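You operate a simulated robot arm through the tools that you are given. There is no shell and no other tool.

You run a simulated robot arm. Do the job below in one go: nothing can be reset, and whatever is moved stays where it is left.

Task
Put things in order on the board cover. At the end: the dauber is in the yellow bowl; the purple dosing ball stands where the wool wash (bottle) stood; the white beaker (pot) stands where the dauber stood; the wool wash stands where the white beaker stood; whatever was shut is shut again. Leave all else as you found it, and nothing knocked over.

The check looks at the end state, three seconds after you hand in, the way a careful person would. Anything else that was tipped, shoved, dropped, spilled or broken makes it a failure. A push-on lid holds only when it is set on centred and level and pressed home; a screw cap is set on level and turned clockwise until tight.

Robot
A 7-joint arm with a two-finger parallel gripper, fixed in place. Base frame: the origin is at the foot of the arm, x ahead of it, y to its left, z up; the work surface is at about z = 0.7. Lengths are in m, angles in degrees, forces in N, time in s.
With the tool pointing down near the work surface it reaches from about 0.14 to 0.66 m from the base axis. Its first joint turns from -66.0 to 66.0 degrees. Payload 2.4 kg.
The tool frame sits at the grasp point between the pads (the TCP): z along the fingers, y along the line on which they close. The tips reach 0.03 m beyond it. The gripper opens to 0.094 m. The fingers are 0.028 m wide and 0.01 m thick; the gripper's body (0.05 by 0.096 m) begins 0.055 m behind the TCP.
Orientation is that of the tool frame in the base frame, as a unit quaternion [w, x, y, z]. With the fingers straight down and closing along the base's y, the tool's x points along the base's -x, its y along +y and its z along -z.

Tools
- The arm moves only by the tool play_rows. Its argument "commands" is a list of rows, each an object (a shift or turn left out is 0, a gripper value left out holds the last) with "rotation": the turn, a rotation vector about the base's x, y, z in rad, a list of three; "dp": the shift along the base's x, y, z in m, a list of three; "gripper": the closure in counts, from 0 (fully open) to 255 (shut). In form: [{"rotation": [ax, ay, az], "dp": [tx, ty, tz], "gripper": gripper}, ...]. A call has 1 to 20 rows; each row shifts and turns the commanded pose from where the row before left it. Rows are played at 5 a second. More than 0.05 m and 8.6 degrees between two rows, or a gripper value outside its range, and nothing of the call is played. A pose out of reach is approached as far as the arm can. The call stops where the force on the tool passes 40 N (or 10 N more than at its start, if that is more) or the arm is blocked; 0.2 s more then pass. The fingers move at their own pace (about 0.153 m/s each) and stop on an object; they squeeze with about 28 N. The grip force told is the motor's: it shows also when the fingers shut on nothing. Time passes only in rows, and 0.2 s behind the last, so rows that do not move let the fingers close. The reply holds the time, the measured pose of the TCP, the force on the tool along the base axes, the opening and the grip force, in the units named above and with some noise, with the torque about the TCP (base axes, N m) and any sound that the robot's microphone picked up.
- Cameras (640 x 400 px; columns grow to the right, rows downward): "scene" is fixed at [0.05, 0.4969, 1.4451]; the picture's right is [-0.66, -0.75, 0.00], its down [-0.54, 0.47, -0.70] and it looks along [0.52, -0.46, -0.72] (base axes); focal length 359 px, centre (320, 200). "wrist" rides on the gripper at [0.076, 0.014, -0.102] in the tool frame; the picture's right is [-0.18, 0.98, 0.00], its down [-0.75, -0.14, -0.64] and it looks along [-0.63, -0.12, 0.77] (tool axes); focal length 243 px, centre (320, 200). There is no depth. A picture from a camera that has moved, and an enlarged one, comes with that camera's place and axes in the base frame and with its lens. The place of the scene camera against the robot may be out by one fixed shift of up to 0.025 m in any direction.
- capture(camera): a new picture of that camera. No time passes.
- enlarge(camera, box): a new picture of the part [left, top, right, bottom] of that camera's present view, enlarged. No time passes.
- hand_in(): hands the job in; it is judged then, once.

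Nothing tells you positions but the pictures and the camera data. Unless the task says otherwise, let go and move clear before handing in.

The tools are called after "Emit:" as name(argument=value, ...) on one line, values as JSON. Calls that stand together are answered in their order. play_rows: Moves the arm, as the interface text tells. Its arguments: {"type":"object","properties":{"commands":{"type":"array","items":{"type":"object","properties":{"rotation":{"type":"array","items":{"type":"number"}},"dp":{"type":"array","items":{"type":"number"}},"gripper":{"type":"number"}}}}},"required":["commands"]} The other tools are called the same way: capture (camera) takes a picture; enlarge (camera, box) takes an enlarged picture of a part of a camera's view; hand_in () hands the job in.

At the start:

```text
time_s: 0.0
position: [0.3724, -0.0136, 1.0023]
ee_rot: [0.0, 0.0, 1.0, 0.0]
wrist_force: [-0.1, -0.4, 0.0]
moment: [0.0, -0.01, -0.01]
width: 0.094
gripper_force: 0.0
```

scene: 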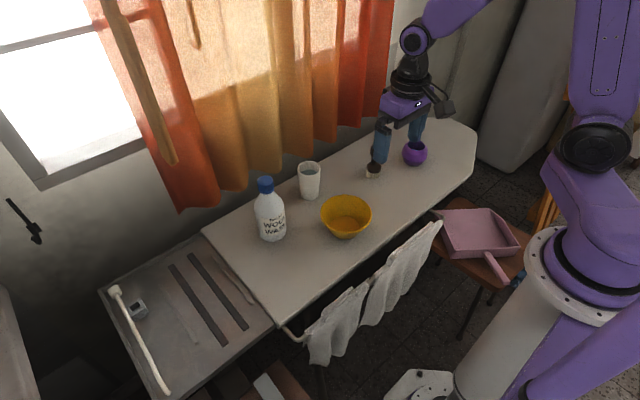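
wrist: 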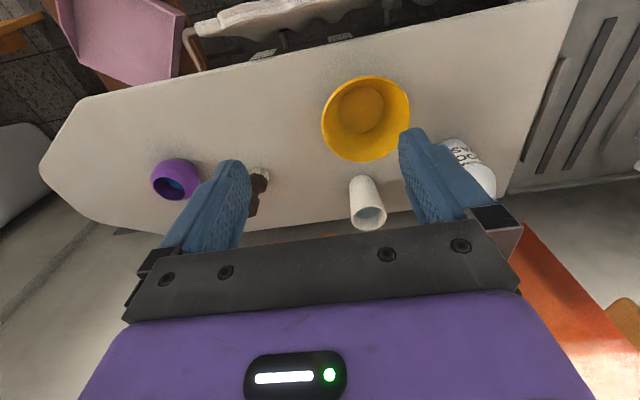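

I see an ironing-board surface with a wool-wash bottle, a white beaker, a yellow bowl, the dauber (small brown/white item) and a purple dosing ball. I'll look closer before moving anything.

Emit:
enlarge(camera="scene", box=[230, 120, 390, 260])

Emit:
enlarge(camera="scene", box=[350, 110, 450, 190])

Emit:
enlarge(camera="wrist", box=[120, 60, 520, 250])

```text
2.86 times, centred on (310, 190) of scene
camera zoom: at [0.05, 0.4969, 1.4451], right [-0.66, -0.75, 0.0], down [-0.54, 0.47, -0.7], along [0.52, -0.46, -0.72], focal length 1024 px, centre (349, 229)
```

zoom: 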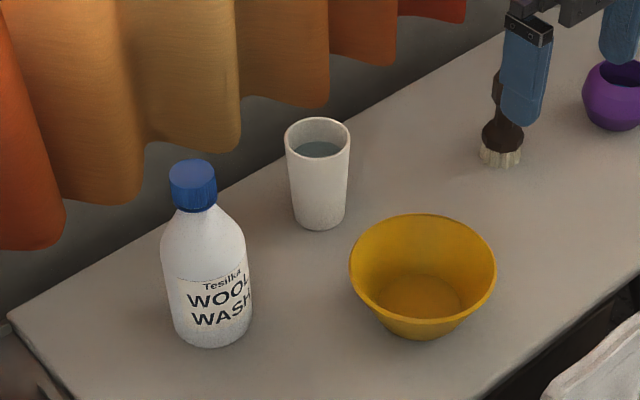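

```text
5.00 times, centred on (400, 150) of scene
camera zoom: at [0.05, 0.4969, 1.4451], right [-0.66, -0.75, 0.0], down [-0.54, 0.47, -0.7], along [0.52, -0.46, -0.72], focal length 1793 px, centre (-80, 450)
```

zoom: 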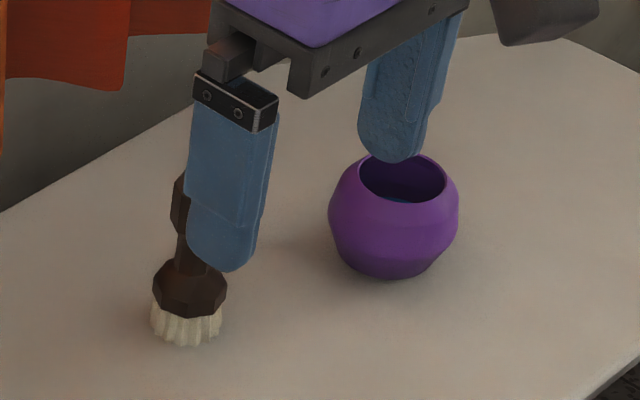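

```text
1.60 times, centred on (320, 155) of wrist
camera zoom: at [0.2953, 0.0005, 1.1037], right [0.18, 0.98, 0.0], down [0.75, -0.14, 0.64], along [0.63, -0.12, -0.77], focal length 388 px, centre (320, 272)
```

zoom: 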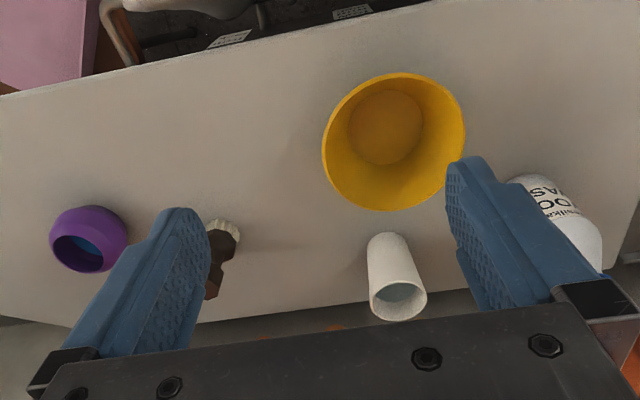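

The bottle stands around (0.57, 0.21), the beaker (which holds liquid) around (0.60, 0.035), the dauber around (0.53, -0.155), the dosing ball around (0.50, -0.315) and the bowl around (0.445, 0.04). I'll move the wrist camera toward the dauber and ball for a better look.

Emit:
play_rows(commands=[{"dp": [0.007, -0.035, -0.012], "gripper": 0}, {"dp": [0.007, -0.035, -0.012]}, {"dp": [0.007, -0.035, -0.012]}, {"dp": [0.007, -0.035, -0.012]}, {"dp": [0, 0, 0]}])

Emit:
capture(camera="wrist")

Emit:
capture(camera="scene")

```text
time_s: 1.2
position: [0.4022, -0.1536, 0.9504]
ee_rot: [0.0, 0.0, 1.0, -0.001]
wrist_force: [0.1, 0.2, 0.5]
moment: [0.03, -0.02, 0.01]
width: 0.094
gripper_force: 0.1
```

```text
taken
camera wrist: at [0.3252, -0.1388, 1.0534], right [0.18, 0.98, 0.0], down [0.75, -0.14, 0.64], along [0.63, -0.12, -0.77], focal length 243 px, centre (320, 200)
```

wrist: 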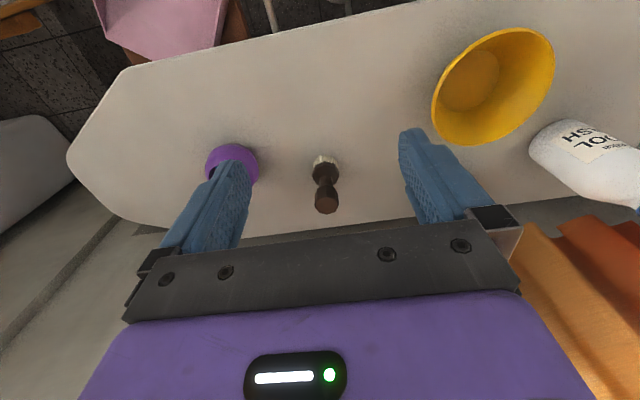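

```text
taken
```

scene: 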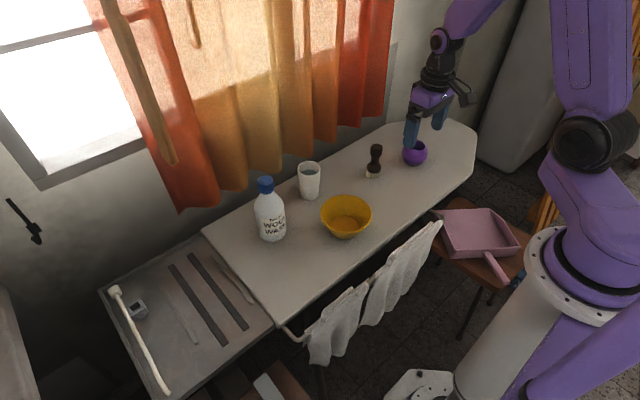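

Emit:
enlarge(camera="wrist", box=[270, 130, 370, 230])

Emit:
enlarge(camera="scene", box=[340, 130, 440, 190])

Emit:
enlarge(camera="scene", box=[240, 150, 340, 250])

```text
4.00 times, centred on (320, 180) of wrist
camera zoom: at [0.3252, -0.1388, 1.0534], right [0.18, 0.98, 0.0], down [0.75, -0.14, 0.64], along [0.63, -0.12, -0.77], focal length 970 px, centre (320, 280)
```

zoom: 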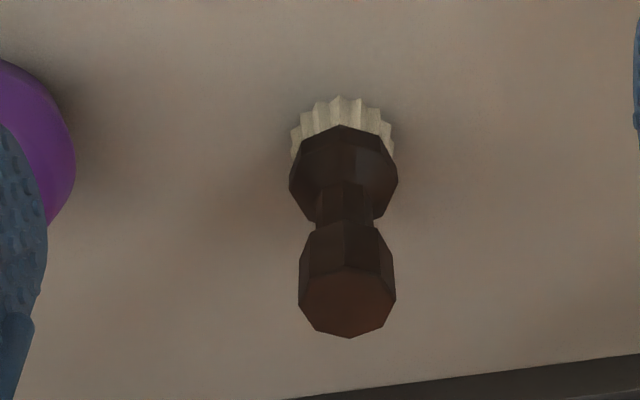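

```text
6.40 times, centred on (390, 160) of scene
camera zoom: at [0.05, 0.4969, 1.4451], right [-0.66, -0.75, 0.0], down [-0.54, 0.47, -0.7], along [0.52, -0.46, -0.72], focal length 2295 px, centre (-128, 456)
```

zoom: 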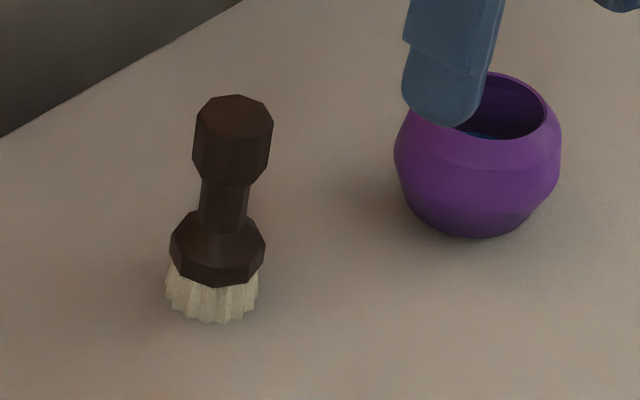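

```text
4.00 times, centred on (290, 200) of scene
camera zoom: at [0.05, 0.4969, 1.4451], right [-0.66, -0.75, 0.0], down [-0.54, 0.47, -0.7], along [0.52, -0.46, -0.72], focal length 1434 px, centre (440, 200)
```

zoom: 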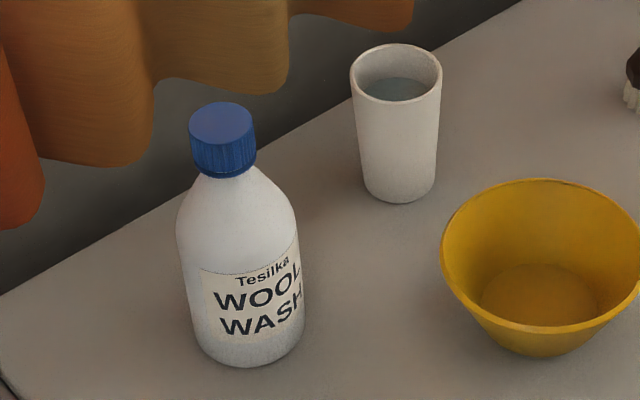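

The dauber stands at about (0.543, -0.169) with its knob top near z=0.80. I'll go above it and check the alignment before descending.

Emit:
play_rows(commands=[{"dp": [0.0352, -0.0039, -0.0126]}, {"dp": [0.0352, -0.0039, -0.0126]}, {"dp": [0.0352, -0.0038, -0.0126]}, {"dp": [0.0352, -0.0038, -0.0126]}, {"dp": [0, 0, 0]}])

Emit:
capture(camera="wrist")

Emit:
capture(camera="scene")

```text
time_s: 2.4
position: [0.5423, -0.1681, 0.9017]
ee_rot: [0.001, 0.0, 1.0, 0.0]
wrist_force: [-0.2, -0.4, 0.2]
moment: [0.01, -0.02, 0.0]
width: 0.0939
gripper_force: 0.0
```

```text
taken
camera wrist: at [0.4661, -0.1541, 1.0036], right [0.18, 0.98, 0.0], down [0.75, -0.14, 0.64], along [0.63, -0.12, -0.77], focal length 243 px, centre (320, 200)
```

wrist: 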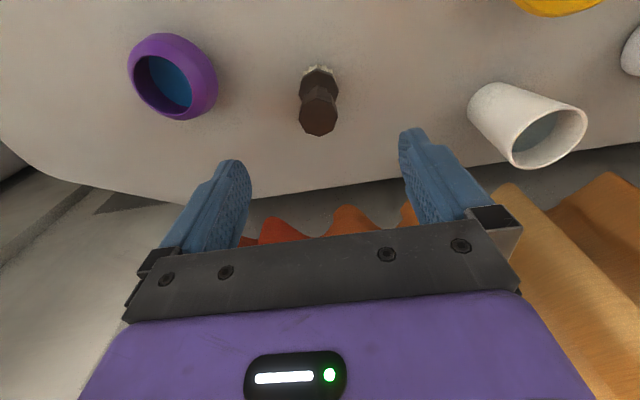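

```text
taken
```

scene: 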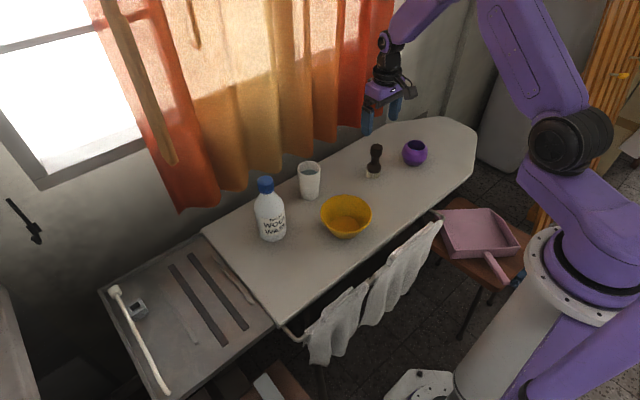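

Good view here: the dauber is straight ahead, the ball and the beaker to the sides. I'll enlarge these to get exact positions.

Emit:
enlarge(camera="wrist", box=[270, 50, 370, 150])

Emit:
enlarge(camera="wrist", box=[110, 20, 240, 130])

Emit:
enlarge(camera="wrist", box=[450, 70, 600, 180])

```text
4.00 times, centred on (320, 100) of wrist
camera zoom: at [0.4661, -0.1541, 1.0036], right [0.18, 0.98, 0.0], down [0.75, -0.14, 0.64], along [0.63, -0.12, -0.77], focal length 970 px, centre (320, 600)
```

zoom: 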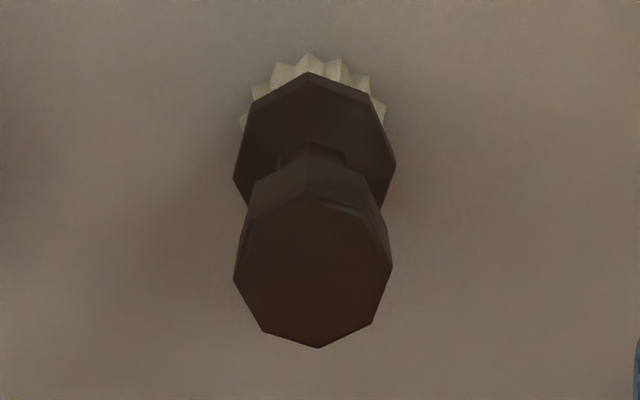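

```text
3.64 times, centred on (175, 75) of wrist
camera zoom: at [0.4661, -0.1541, 1.0036], right [0.18, 0.98, 0.0], down [0.75, -0.14, 0.64], along [0.63, -0.12, -0.77], focal length 882 px, centre (847, 654)
```

zoom: 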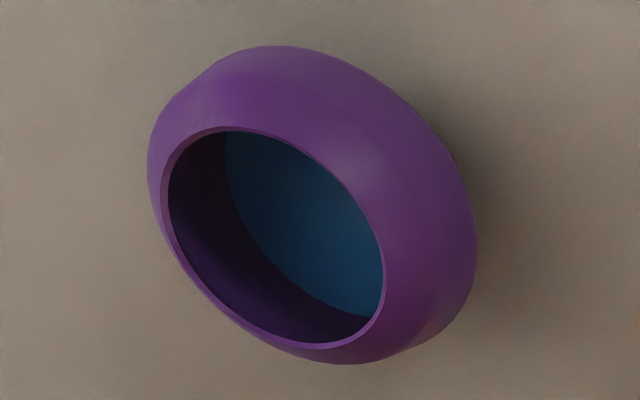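

```text
3.64 times, centred on (525, 125) of wrist
camera zoom: at [0.4661, -0.1541, 1.0036], right [0.18, 0.98, 0.0], down [0.75, -0.14, 0.64], along [0.63, -0.12, -0.77], focal length 882 px, centre (-426, 473)
```

zoom: 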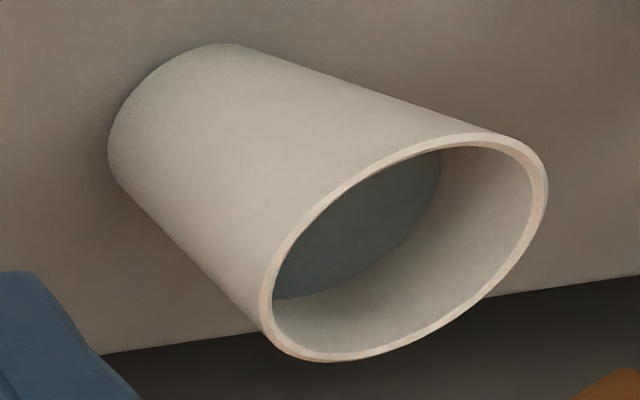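

The dauber is pinned at (0.543, -0.1695) with its top at z=0.80. I'll descend around the knob and close.

Emit:
play_rows(commands=[{"dp": [0.0008, -0.0012, -0.035]}, {"dp": [0, 0, -0.035]}, {"dp": [0, 0, -0.03]}, {"dp": [0, 0, -0.0165]}, {"dp": [0, 0, 0]}])

Emit:
capture(camera="wrist")

Emit:
enlarge(camera="scene", box=[330, 100, 450, 190])

```text
time_s: 3.6
position: [0.5431, -0.1738, 0.7864]
ee_rot: [0.0, 0.0, 1.0, -0.001]
wrist_force: [-0.6, -1.1, -1.2]
moment: [-0.01, 0.03, -0.03]
width: 0.094
gripper_force: 0.1
```

```text
taken
camera wrist: at [0.466, -0.1581, 0.8872], right [0.18, 0.98, 0.0], down [0.75, -0.14, 0.64], along [0.63, -0.12, -0.77], focal length 243 px, centre (320, 200)
```

wrist: 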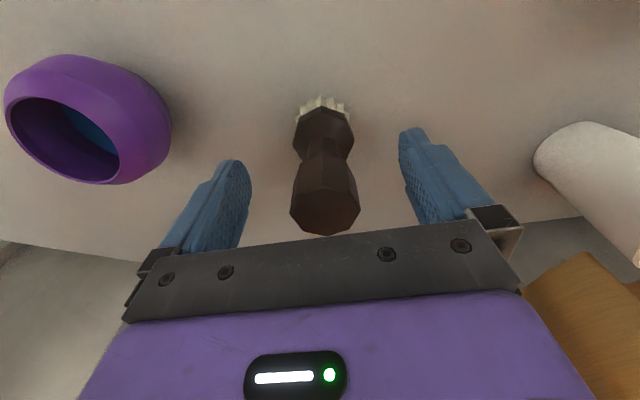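

```text
4.44 times, centred on (390, 145) of scene
camera zoom: at [0.05, 0.4969, 1.4451], right [-0.66, -0.75, 0.0], down [-0.54, 0.47, -0.7], along [0.52, -0.46, -0.72], focal length 1594 px, centre (9, 444)
```

zoom: 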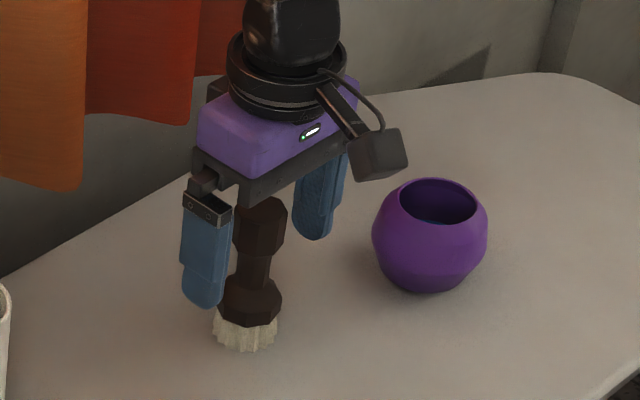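

Emit:
play_rows(commands=[{"dp": [0, 0.002, 0]}, {"dp": [0, 0, 0]}])

Emit:
enlarge(camera="wrist", box=[200, 80, 440, 250])

```text
time_s: 4.2
position: [0.5432, -0.1698, 0.7854]
ee_rot: [-0.001, -0.001, 1.0, 0.001]
wrist_force: [-0.2, 0.3, 1.0]
moment: [-0.04, 0.01, 0.02]
width: 0.0941
gripper_force: 0.0
```

```text
2.35 times, centred on (320, 165) of wrist
camera zoom: at [0.4664, -0.1558, 0.887], right [0.18, 0.98, 0.0], down [0.75, -0.14, 0.64], along [0.63, -0.12, -0.77], focal length 571 px, centre (320, 282)
```

zoom: 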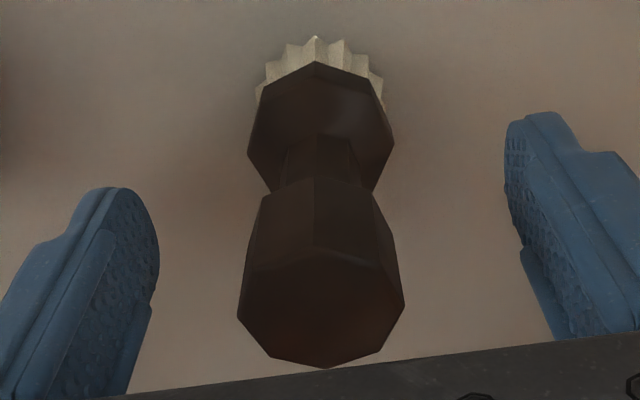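

The dauber is centred between the pads; closing on it now.

Emit:
play_rows(commands=[{"gripper": 255}, {"dp": [0, 0, 0]}, {"dp": [0, 0, 0]}, {"dp": [0, 0, 0]}])

Emit:
capture(camera="wrist")

```text
time_s: 5.2
position: [0.5437, -0.1694, 0.7839]
ee_rot: [0.0, 0.0, 1.0, 0.001]
wrist_force: [0.3, 1.0, 0.1]
moment: [0.02, -0.05, -0.02]
width: 0.0328
gripper_force: 28.2
```

```text
taken
camera wrist: at [0.4664, -0.1558, 0.887], right [0.18, 0.98, 0.0], down [0.75, -0.14, 0.64], along [0.63, -0.12, -0.77], focal length 243 px, centre (320, 200)
```

wrist: 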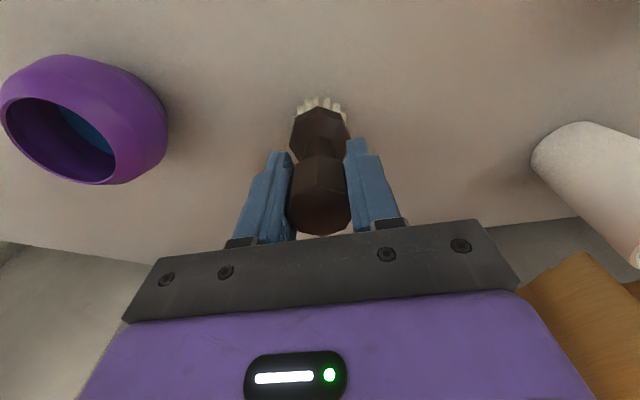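

Grip is firm (28 N, 0.033 m wide). Lifting straight up and then moving partway to the bowl for a look.

Emit:
play_rows(commands=[{"dp": [0, 0, 0.01]}, {"dp": [0, 0, 0.03]}, {"dp": [0, 0, 0.04]}, {"dp": [0, 0, 0.04]}, {"dp": [0, 0, 0.03]}, {"dp": [-0.02, 0.02, 0]}, {"dp": [-0.04, 0.04, 0]}, {"dp": [-0.04, 0.04, 0]}, {"dp": [0, 0, 0]}])

Emit:
capture(camera="wrist")

Emit:
capture(camera="scene")

```text
refused: row 7 steps farther than a row can; nothing moved
```

```text
taken
camera wrist: at [0.4664, -0.1558, 0.887], right [0.18, 0.98, 0.0], down [0.75, -0.14, 0.64], along [0.63, -0.12, -0.77], focal length 243 px, centre (320, 200)
```

wrist: 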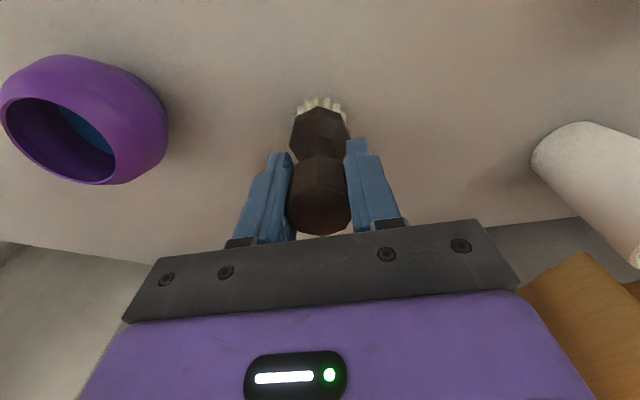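

```text
taken
```

scene: 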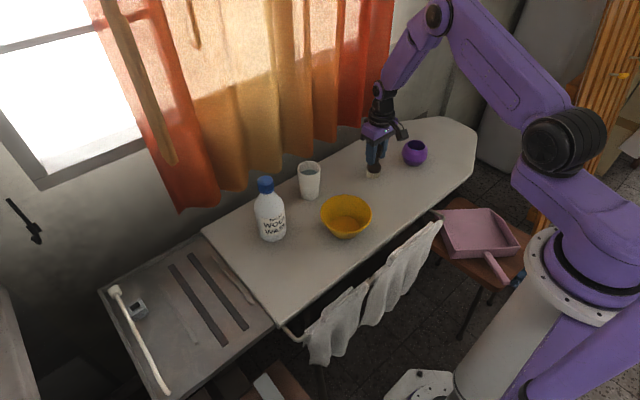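

The diagonal step was too long and nothing moved; I'll repeat with smaller steps.

Emit:
play_rows(commands=[{"dp": [0, 0, 0.01]}, {"dp": [0, 0, 0.03]}, {"dp": [0, 0, 0.04]}, {"dp": [0, 0, 0.04]}, {"dp": [0, 0, 0.03]}, {"dp": [-0.02, 0.02, 0]}, {"dp": [-0.03, 0.03, 0]}, {"dp": [-0.03, 0.03, 0]}, {"dp": [-0.02, 0.02, 0]}, {"dp": [0, 0, 0]}])

Emit:
capture(camera="wrist")

Emit:
capture(camera="scene")

```text
time_s: 7.4
position: [0.4414, -0.0658, 0.9385]
ee_rot: [0.0, 0.0, 1.0, 0.0]
wrist_force: [-0.4, 0.1, 0.4]
moment: [0.0, -0.01, 0.0]
width: 0.0331
gripper_force: 27.9
```

```text
taken
camera wrist: at [0.3645, -0.0514, 1.0405], right [0.18, 0.98, 0.0], down [0.75, -0.14, 0.64], along [0.63, -0.12, -0.77], focal length 243 px, centre (320, 200)
```

wrist: 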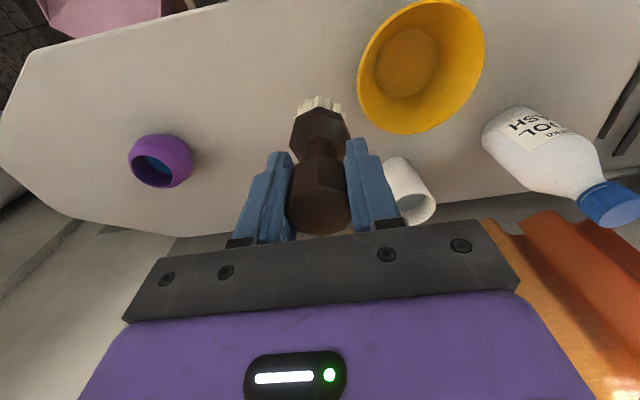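

```text
taken
```

scene: 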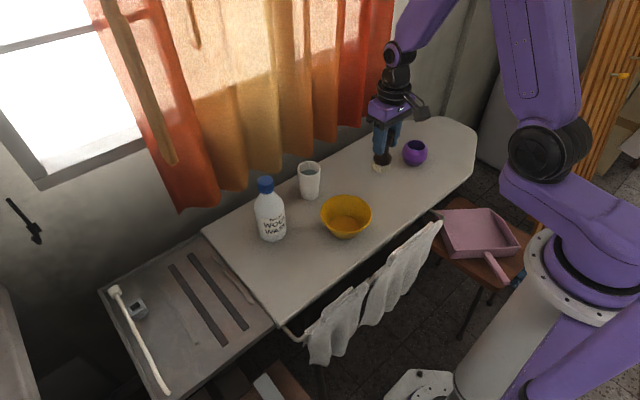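

The dauber is held. Measuring the bowl, beaker and bottle from this position.

Emit:
enlarge(camera="wrist", box=[340, 0, 500, 140])

Emit:
enlarge(camera="wrist", box=[470, 90, 640, 240])

Emit:
enlarge(camera="wrist", box=[110, 110, 210, 210])

```text
2.86 times, centred on (420, 70) of wrist
camera zoom: at [0.3645, -0.0514, 1.0405], right [0.18, 0.98, 0.0], down [0.75, -0.14, 0.64], along [0.63, -0.12, -0.77], focal length 693 px, centre (34, 571)
```

zoom: 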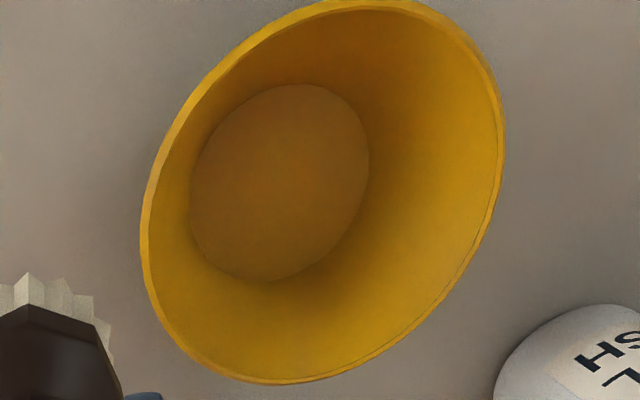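

```text
2.67 times, centred on (555, 165) of wrist
camera zoom: at [0.3645, -0.0514, 1.0405], right [0.18, 0.98, 0.0], down [0.75, -0.14, 0.64], along [0.63, -0.12, -0.77], focal length 647 px, centre (-307, 293)
```

zoom: 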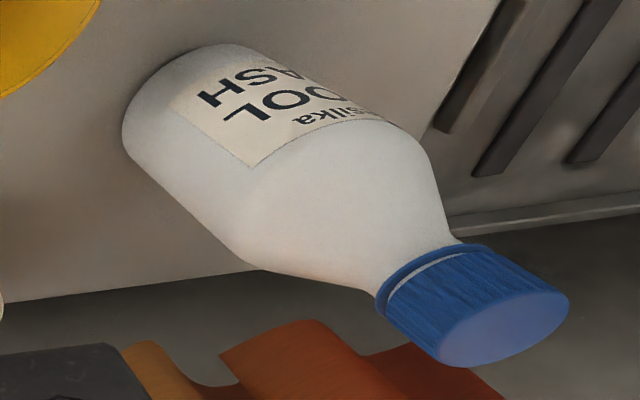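

```text
4.00 times, centred on (160, 160) of wrist
camera zoom: at [0.3645, -0.0514, 1.0405], right [0.18, 0.98, 0.0], down [0.75, -0.14, 0.64], along [0.63, -0.12, -0.77], focal length 970 px, centre (960, 360)
```

zoom: 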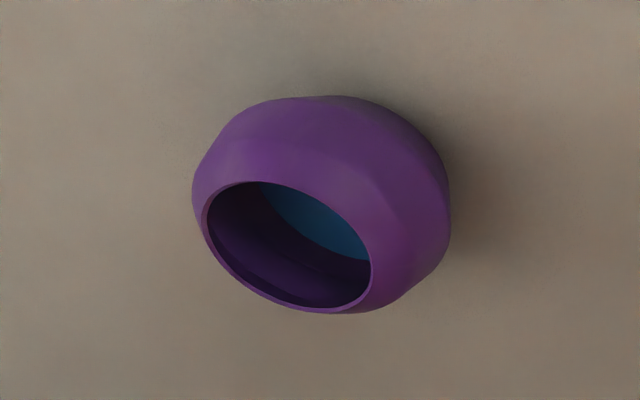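

The bowl centre is at (0.444, 0.041) with the rim near z=0.758. I'll move the dauber above the centre and lower it until near the bowl floor.

Emit:
play_rows(commands=[{"dp": [0.0006, 0.02, 0]}, {"dp": [0.001, 0.035, 0]}, {"dp": [0.001, 0.032, 0]}, {"dp": [0, 0.0198, 0]}, {"dp": [0, 0, 0]}, {"dp": [0, 0, -0.03]}, {"dp": [0, 0, -0.035]}, {"dp": [0, 0, -0.035]}, {"dp": [0, 0, -0.025]}, {"dp": [0, 0, -0.01]}, {"dp": [0, 0, 0]}])

Emit:
capture(camera="wrist")

Emit:
enlarge(camera="scene", box=[280, 130, 420, 250])

```text
time_s: 9.8
position: [0.444, 0.0385, 0.8005]
ee_rot: [0.0, 0.0, 1.0, 0.0]
wrist_force: [-0.1, -0.1, 0.3]
moment: [-0.05, -0.01, -0.02]
width: 0.0325
gripper_force: 28.2
```

```text
taken
camera wrist: at [0.3672, 0.0526, 0.9028], right [0.18, 0.98, 0.0], down [0.75, -0.14, 0.64], along [0.63, -0.12, -0.77], focal length 243 px, centre (320, 200)
```

wrist: 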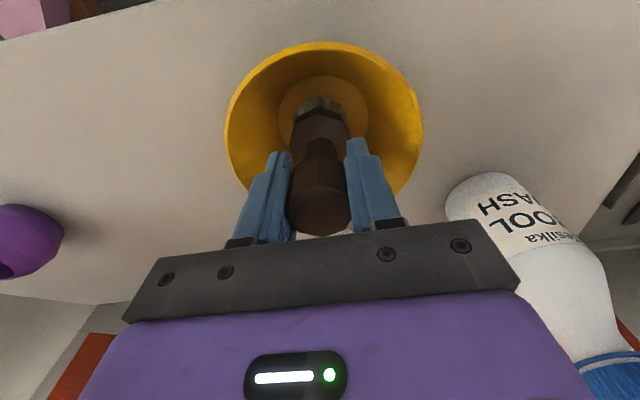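

```text
3.33 times, centred on (350, 190) of scene
camera zoom: at [0.05, 0.4969, 1.4451], right [-0.66, -0.75, 0.0], down [-0.54, 0.47, -0.7], along [0.52, -0.46, -0.72], focal length 1195 px, centre (220, 233)
```

zoom: 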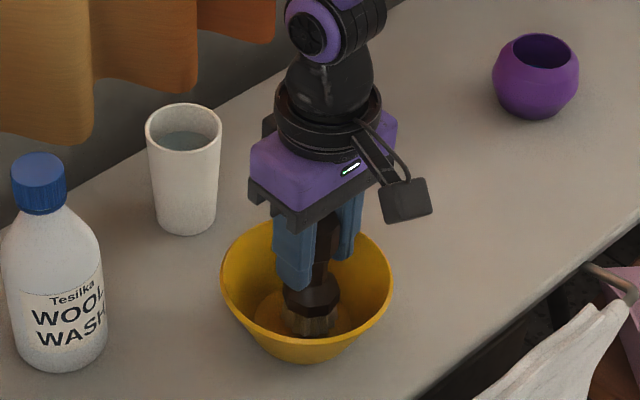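

Nicely centred over the bowl floor. Lowering in small steps until light contact.

Emit:
play_rows(commands=[{"dp": [0, 0.001, -0.004]}, {"dp": [0, 0, -0.002]}, {"dp": [0, 0, 0]}])

Emit:
enlarge(camera="wrist", box=[220, 30, 440, 200])

```text
time_s: 10.6
position: [0.4444, 0.0401, 0.7948]
ee_rot: [0.0, 0.0, 1.0, 0.0]
wrist_force: [0.4, 0.3, 0.2]
moment: [0.0, -0.02, -0.01]
width: 0.0328
gripper_force: 28.0
```

```text
2.35 times, centred on (330, 115) of wrist
camera zoom: at [0.3678, 0.0538, 0.8974], right [0.18, 0.98, 0.0], down [0.75, -0.14, 0.64], along [0.63, -0.12, -0.77], focal length 571 px, centre (296, 400)
```

zoom: 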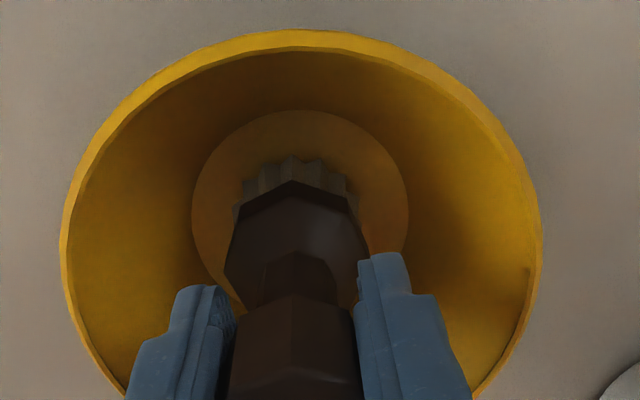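

Emit:
play_rows(commands=[{"dp": [0, 0, -0.002]}, {"dp": [0, 0, 0]}])

Emit:
play_rows(commands=[{"dp": [0, 0, -0.002]}, {"dp": [0, 0, 0]}])

Emit:
play_rows(commands=[{"dp": [0, 0, -0.0015]}, {"dp": [0, 0, 0]}])

```text
time_s: 11.2
position: [0.4453, 0.0406, 0.7928]
ee_rot: [0.0, 0.0, 1.0, 0.0]
wrist_force: [-0.9, -0.6, -0.3]
moment: [0.02, -0.04, 0.01]
width: 0.033
gripper_force: 28.3
```

```text
time_s: 11.8
position: [0.444, 0.0404, 0.7913]
ee_rot: [0.0, -0.001, 1.0, 0.0]
wrist_force: [-0.6, 0.6, 0.0]
moment: [0.0, 0.01, -0.02]
width: 0.0331
gripper_force: 28.0
```

```text
time_s: 12.4
position: [0.4438, 0.0382, 0.7895]
ee_rot: [0.0, 0.0, 1.0, 0.0]
wrist_force: [-0.6, 0.2, -0.5]
moment: [0.0, -0.01, 0.0]
width: 0.0329
gripper_force: 28.1
```

Emit:
play_rows(commands=[{"dp": [0, 0, -0.0015]}, {"dp": [0, 0, 0]}])

Emit:
play_rows(commands=[{"dp": [0, 0, -0.0015]}, {"dp": [0, 0, 0]}])

```text
time_s: 13.0
position: [0.4446, 0.0395, 0.7892]
ee_rot: [0.0, -0.001, 1.0, 0.0]
wrist_force: [-2.2, -2.9, 21.6]
moment: [-0.08, 0.08, -0.02]
width: 0.0327
gripper_force: 28.5
```

```text
time_s: 13.6
position: [0.4456, 0.04, 0.788]
ee_rot: [0.001, -0.001, 1.0, 0.0]
wrist_force: [-0.1, -1.6, 27.7]
moment: [0.01, -0.15, -0.03]
width: 0.0327
gripper_force: 28.5
```

Contact with the bowl floor. I'll ease off 2.5 mm and open partly, then rise.

Emit:
play_rows(commands=[{"dp": [0, 0, 0.0025]}, {"dp": [0, 0, 0]}])

Emit:
play_rows(commands=[{"gripper": 100}, {"dp": [0, 0, 0]}, {"dp": [0, 0, 0]}])

Emit:
capture(camera="wrist")

```text
time_s: 14.2
position: [0.4433, 0.0408, 0.7893]
ee_rot: [-0.001, -0.001, 1.0, 0.0]
wrist_force: [-0.2, -0.2, 0.0]
moment: [0.04, 0.01, 0.0]
width: 0.0329
gripper_force: 28.0
```

```text
time_s: 15.0
position: [0.445, 0.0399, 0.7896]
ee_rot: [0.0, 0.0, 1.0, 0.0]
wrist_force: [-0.3, 0.3, -0.1]
moment: [0.0, 0.0, -0.05]
width: 0.0572
gripper_force: 0.0
```

```text
taken
camera wrist: at [0.3674, 0.0543, 0.8916], right [0.18, 0.98, 0.0], down [0.75, -0.14, 0.64], along [0.63, -0.12, -0.77], focal length 243 px, centre (320, 200)
```

wrist: 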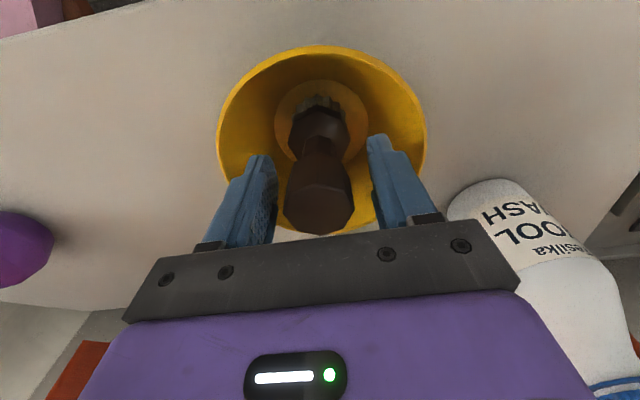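

The dauber stands free in the bowl. Rising straight up, then a look at the beaker from here.

Emit:
play_rows(commands=[{"dp": [0, 0, 0.015]}, {"dp": [0, 0, 0.03]}, {"dp": [0, 0, 0.04]}, {"dp": [0, 0, 0.04]}, {"dp": [0, 0, 0.015], "gripper": 0}, {"dp": [0, 0, 0]}, {"dp": [0, 0, 0]}])

Emit:
capture(camera="wrist")

Emit:
capture(camera="scene")

```text
time_s: 16.6
position: [0.444, 0.0416, 0.932]
ee_rot: [0.0, 0.0, 1.0, 0.0]
wrist_force: [0.4, -0.1, -0.5]
moment: [0.02, 0.01, 0.0]
width: 0.094
gripper_force: 0.0
```

```text
taken
camera wrist: at [0.3665, 0.0554, 1.0343], right [0.18, 0.98, 0.0], down [0.75, -0.14, 0.64], along [0.63, -0.12, -0.77], focal length 243 px, centre (320, 200)
```

wrist: 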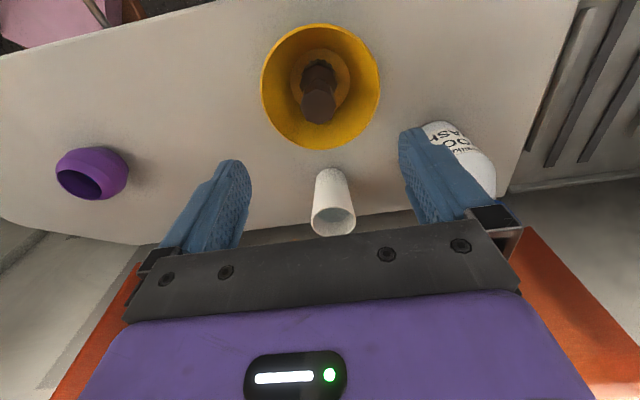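

```text
taken
```

scene: 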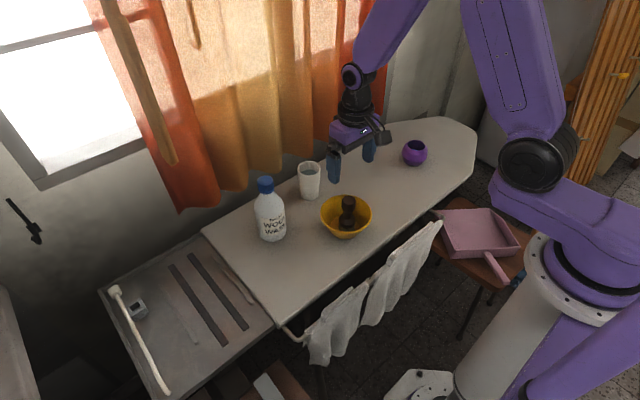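

Emit:
enlarge(camera="wrist", box=[290, 155, 380, 245])

Emit:
enlarge(camera="wrist", box=[240, 10, 400, 160])

```text
4.44 times, centred on (335, 200) of wrist
camera zoom: at [0.3665, 0.0554, 1.0343], right [0.18, 0.98, 0.0], down [0.75, -0.14, 0.64], along [0.63, -0.12, -0.77], focal length 1078 px, centre (253, 200)
```

zoom: 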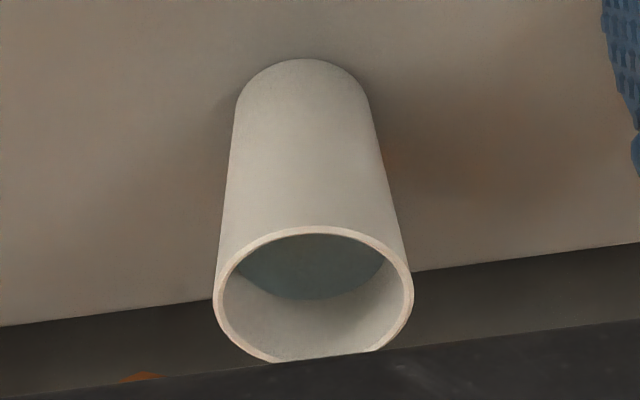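

```text
2.67 times, centred on (320, 85) of wrist
camera zoom: at [0.3665, 0.0554, 1.0343], right [0.18, 0.98, 0.0], down [0.75, -0.14, 0.64], along [0.63, -0.12, -0.77], focal length 647 px, centre (320, 507)
```

zoom: 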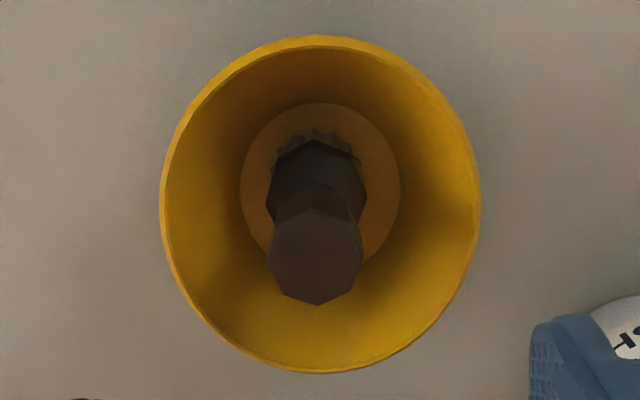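

The beaker is at about (0.605, 0.032), rim at z≈0.793. Moving above it for a check before descending.

Emit:
play_rows(commands=[{"dp": [0.03, -0.002, -0.006]}, {"dp": [0.036, -0.0025, -0.007]}, {"dp": [0.036, -0.0025, -0.007]}, {"dp": [0.034, -0.002, -0.007]}, {"dp": [0.025, -0.001, -0.005]}, {"dp": [0, 0, 0]}])

Emit:
capture(camera="wrist")

Emit:
capture(camera="scene")

```text
time_s: 18.0
position: [0.6064, 0.0254, 0.899]
ee_rot: [-0.001, 0.0, 1.0, -0.001]
wrist_force: [0.0, -1.0, 0.6]
moment: [-0.01, -0.01, 0.0]
width: 0.0938
gripper_force: 0.1
```

```text
taken
camera wrist: at [0.5306, 0.0404, 1.002], right [0.18, 0.98, 0.0], down [0.75, -0.14, 0.64], along [0.63, -0.12, -0.77], focal length 243 px, centre (320, 200)
```

wrist: 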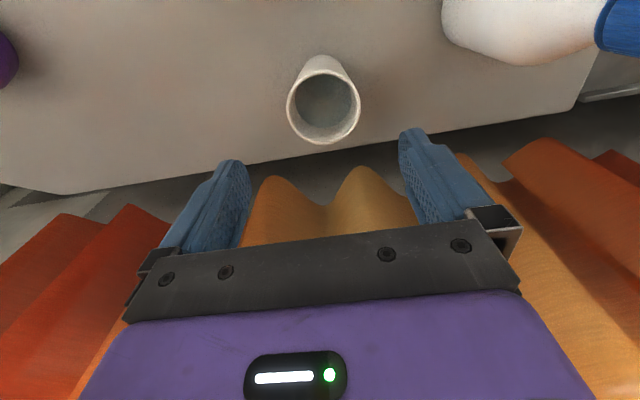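

```text
taken
```

scene: 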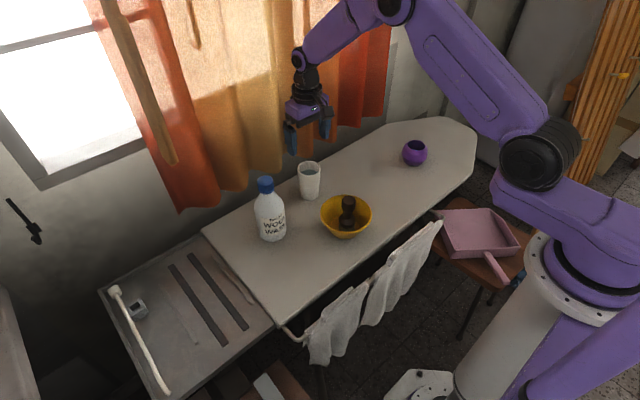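

Emit:
enlarge(camera="wrist", box=[270, 40, 380, 150])

Emit:
play_rows(commands=[{"dp": [0, 0, 0]}])

Emit:
enlarge(camera="wrist", box=[270, 40, 380, 150])

```text
3.64 times, centred on (325, 95) of wrist
camera zoom: at [0.5306, 0.0404, 1.002], right [0.18, 0.98, 0.0], down [0.75, -0.14, 0.64], along [0.63, -0.12, -0.77], focal length 882 px, centre (302, 582)
```

zoom: 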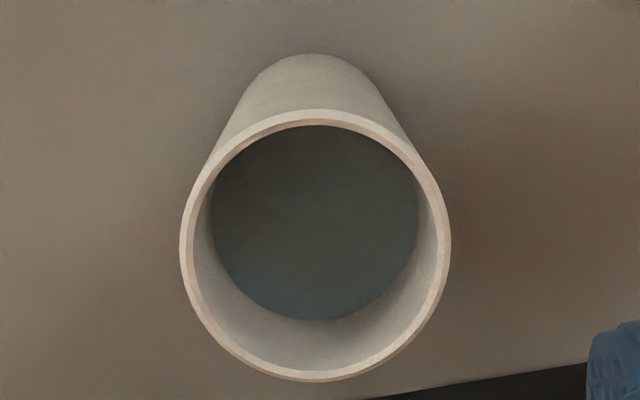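

```text
time_s: 18.4
position: [0.608, 0.0271, 0.8997]
ee_rot: [0.0, 0.0, 1.0, 0.0]
wrist_force: [-0.3, 0.2, -0.5]
moment: [0.02, 0.04, -0.01]
width: 0.0942
gripper_force: 0.0
```

```text
3.64 times, centred on (325, 95) of wrist
camera zoom: at [0.5304, 0.0407, 1.002], right [0.18, 0.98, 0.0], down [0.75, -0.14, 0.64], along [0.63, -0.12, -0.77], focal length 882 px, centre (302, 582)
```

zoom: 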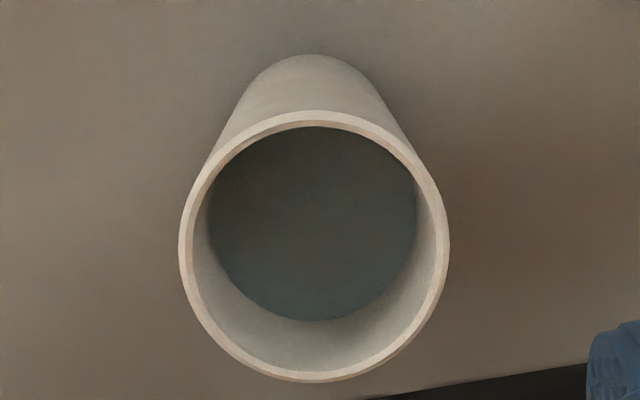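

Beaker rim is centred near (0.602, 0.031). I'll correct the offset and lower the open fingers around it, then check.

Emit:
play_rows(commands=[{"dp": [-0.0045, 0.0043, -0.02]}, {"dp": [0, 0, -0.03]}, {"dp": [0, 0, -0.02]}, {"dp": [0, 0, 0]}, {"dp": [0, 0, 0]}])

Emit:
capture(camera="wrist")

```text
time_s: 19.6
position: [0.6026, 0.0341, 0.8281]
ee_rot: [0.001, 0.001, 1.0, 0.0]
wrist_force: [-0.4, 0.6, -0.5]
moment: [0.0, 0.04, -0.02]
width: 0.0939
gripper_force: 0.0
```

```text
taken
camera wrist: at [0.5251, 0.0482, 0.9304], right [0.18, 0.98, 0.0], down [0.75, -0.14, 0.64], along [0.63, -0.12, -0.77], focal length 243 px, centre (320, 200)
```

wrist: 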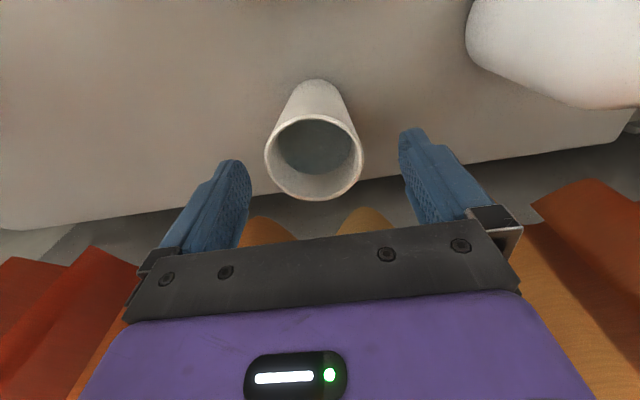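

Emit:
play_rows(commands=[{"dp": [0, -0.0035, 0]}, {"dp": [0, 0, 0]}, {"dp": [0, 0, -0.02]}, {"dp": [0, 0, -0.02]}, {"dp": [0, 0, 0]}, {"dp": [0, 0, 0]}])

Emit:
capture(camera="wrist")

Emit:
enlarge(camera="scene", box=[250, 90, 370, 220])

```text
time_s: 21.0
position: [0.6035, 0.0308, 0.7868]
ee_rot: [0.0, 0.0, 1.0, 0.0]
wrist_force: [-0.2, 0.0, -0.4]
moment: [0.0, -0.02, 0.04]
width: 0.094
gripper_force: 0.1
```

```text
taken
camera wrist: at [0.5263, 0.0448, 0.8888], right [0.18, 0.98, 0.0], down [0.75, -0.14, 0.64], along [0.63, -0.12, -0.77], focal length 243 px, centre (320, 200)
```

wrist: 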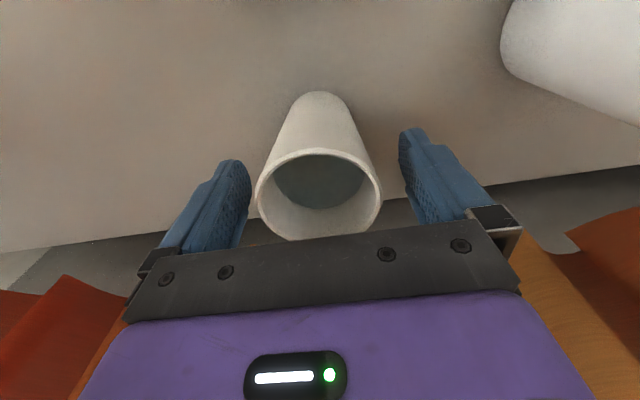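

```text
3.08 times, centred on (310, 155) of scene
camera zoom: at [0.05, 0.4969, 1.4451], right [-0.66, -0.75, 0.0], down [-0.54, 0.47, -0.7], along [0.52, -0.46, -0.72], focal length 1103 px, centre (351, 338)
```

zoom: 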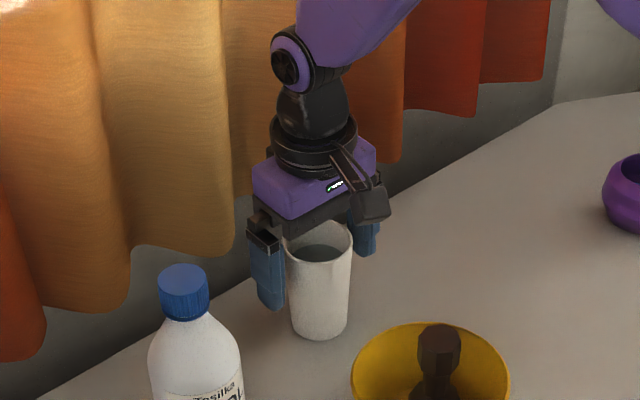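

Well centred. Lowering another 2 cm and closing gently on the beaker.

Emit:
play_rows(commands=[{"dp": [-0.001, 0, -0.01]}, {"dp": [0, 0, -0.01]}, {"dp": [0, 0, 0]}, {"dp": [0, 0, 0]}])

Emit:
capture(camera="wrist")

```text
time_s: 22.0
position: [0.6026, 0.0305, 0.7696]
ee_rot: [0.0, -0.001, 1.0, 0.0]
wrist_force: [0.0, 1.3, 0.7]
moment: [-0.04, 0.01, 0.01]
width: 0.0939
gripper_force: 0.1
```

```text
taken
camera wrist: at [0.5238, 0.0448, 0.8701], right [0.18, 0.98, 0.0], down [0.75, -0.14, 0.64], along [0.63, -0.12, -0.77], focal length 243 px, centre (320, 200)
```

wrist: 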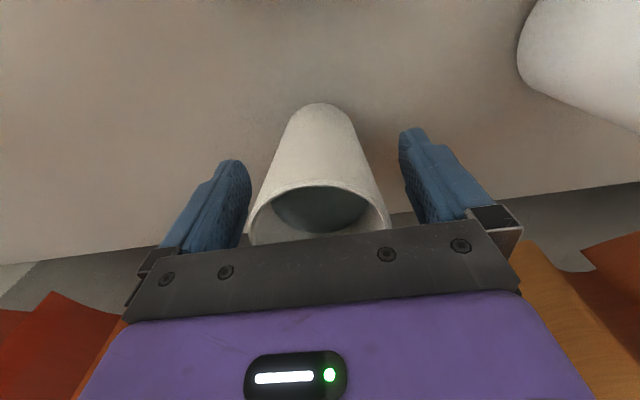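

Emit:
play_rows(commands=[{"gripper": 40}, {"gripper": 65}, {"gripper": 80}, {"gripper": 95}, {"gripper": 130}, {"gripper": 255}, {"gripper": 255}])

Emit:
capture(camera="wrist")

Emit:
enlarge(camera="scene", box=[250, 90, 370, 220])

```text
time_s: 23.6
position: [0.6009, 0.0302, 0.7685]
ee_rot: [0.0, 0.0, 1.0, 0.0]
wrist_force: [0.4, -1.2, 1.4]
moment: [0.01, 0.0, 0.02]
width: 0.0611
gripper_force: 28.3
```

```text
taken
camera wrist: at [0.5238, 0.0447, 0.8703], right [0.18, 0.98, 0.0], down [0.75, -0.14, 0.64], along [0.63, -0.12, -0.77], focal length 243 px, centre (320, 200)
```

wrist: 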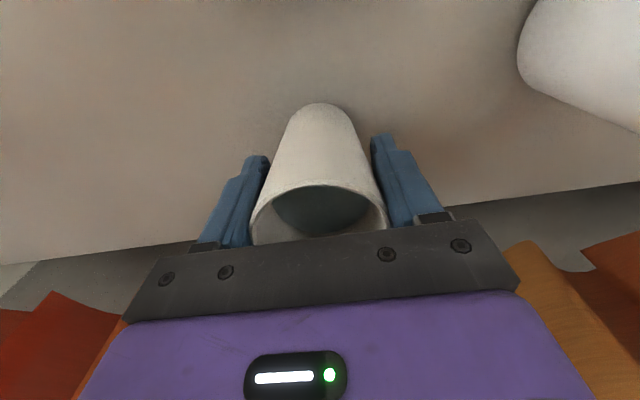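

```text
3.08 times, centred on (310, 155) of scene
camera zoom: at [0.0499, 0.4969, 1.4451], right [-0.66, -0.75, 0.0], down [-0.54, 0.47, -0.7], along [0.52, -0.46, -0.72], focal length 1103 px, centre (351, 338)
```

zoom: 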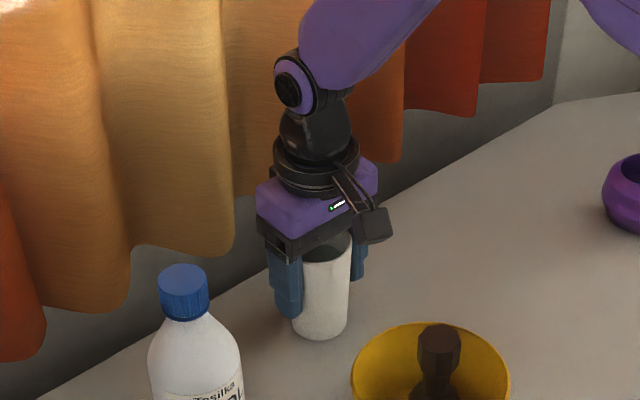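

Gripped (28 N, 0.061 m). Lifting slowly and level, since it holds liquid.

Emit:
play_rows(commands=[{"dp": [0, 0, 0.003]}, {"dp": [0, 0, 0.006]}, {"dp": [0, 0, 0.009]}, {"dp": [0, 0, 0.01]}, {"dp": [0, 0, 0.01]}, {"dp": [0, 0, 0.01]}, {"dp": [0, 0, 0.008]}, {"dp": [0, 0, 0.005]}, {"dp": [0, 0, 0.003]}, {"dp": [0, 0, 0]}, {"dp": [0, 0, 0]}])

Emit:
capture(camera="wrist")

Emit:
enlarge(camera="scene", box=[250, 90, 370, 220])

```text
time_s: 26.0
position: [0.6002, 0.0293, 0.8303]
ee_rot: [0.0, 0.0, 1.0, 0.0]
wrist_force: [-0.5, -0.4, -1.9]
moment: [0.01, -0.02, -0.01]
width: 0.0612
gripper_force: 28.1
```

```text
taken
camera wrist: at [0.5234, 0.0433, 0.9327], right [0.18, 0.98, 0.0], down [0.75, -0.14, 0.64], along [0.63, -0.12, -0.77], focal length 243 px, centre (320, 200)
```

wrist: 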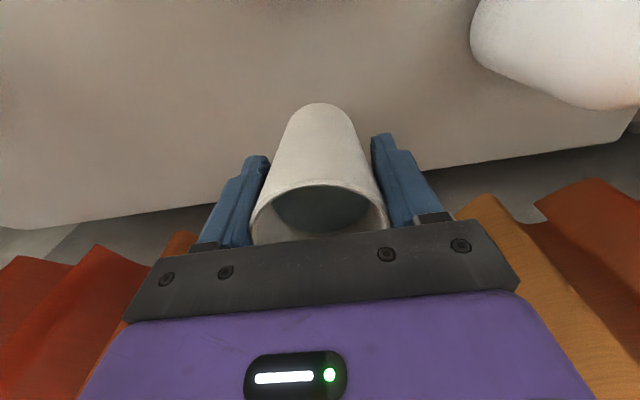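

```text
3.08 times, centred on (310, 155) of scene
camera zoom: at [0.05, 0.4969, 1.4451], right [-0.66, -0.75, 0.0], down [-0.54, 0.47, -0.7], along [0.52, -0.46, -0.72], focal length 1103 px, centre (351, 338)
```

zoom: 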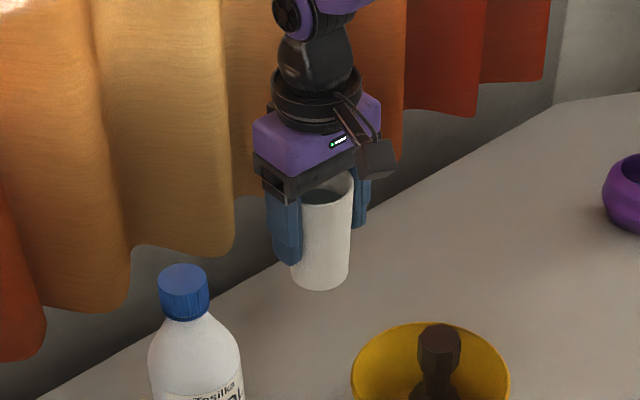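

Beaker hangs level. Carrying it smoothly to the dauber's former place.

Emit:
play_rows(commands=[{"dp": [-0.0015, -0.0051, 0]}, {"dp": [-0.003, -0.0103, 0]}, {"dp": [-0.0045, -0.0154, 0]}, {"dp": [-0.005, -0.0172, 0]}, {"dp": [-0.005, -0.0172, 0]}, {"dp": [-0.005, -0.0172, 0]}, {"dp": [-0.005, -0.0172, 0]}, {"dp": [-0.005, -0.0172, 0]}, {"dp": [-0.005, -0.0172, 0]}, {"dp": [-0.005, -0.0172, 0]}, {"dp": [-0.005, -0.0172, 0]}, {"dp": [-0.0045, -0.0154, 0]}, {"dp": [-0.003, -0.0103, 0]}, {"dp": [-0.0015, -0.0051, 0]}, {"dp": [0, 0, 0]}, {"dp": [0, 0, 0]}])

Emit:
capture(camera="wrist")

Emit:
capture(camera="scene")

```text
time_s: 29.4
position: [0.5433, -0.1682, 0.832]
ee_rot: [0.0, 0.0, 1.0, 0.0]
wrist_force: [-0.3, -0.1, -1.2]
moment: [0.0, -0.02, -0.01]
width: 0.0613
gripper_force: 27.9
```

```text
taken
camera wrist: at [0.4661, -0.1551, 0.9342], right [0.18, 0.98, 0.0], down [0.75, -0.14, 0.64], along [0.63, -0.12, -0.77], focal length 243 px, centre (320, 200)
```

wrist: 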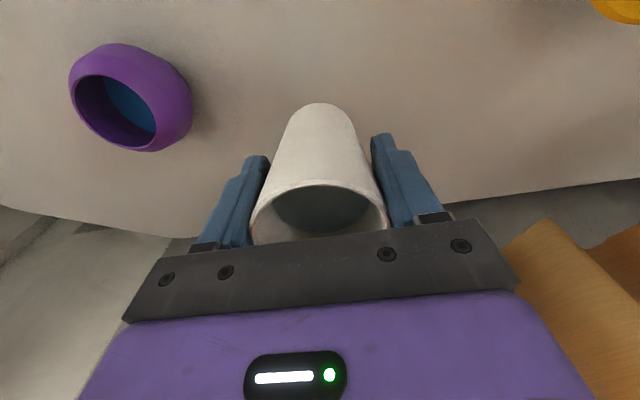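

```text
taken
```

scene: 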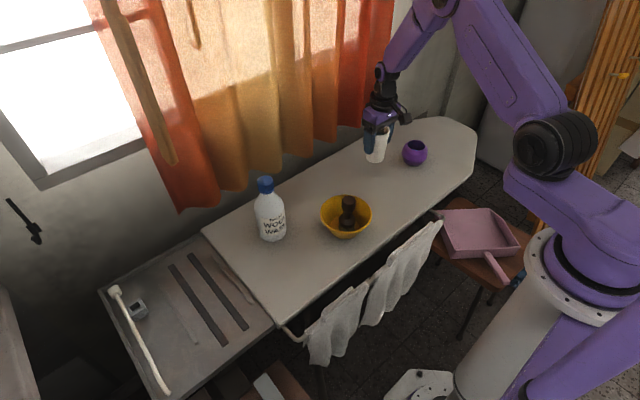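

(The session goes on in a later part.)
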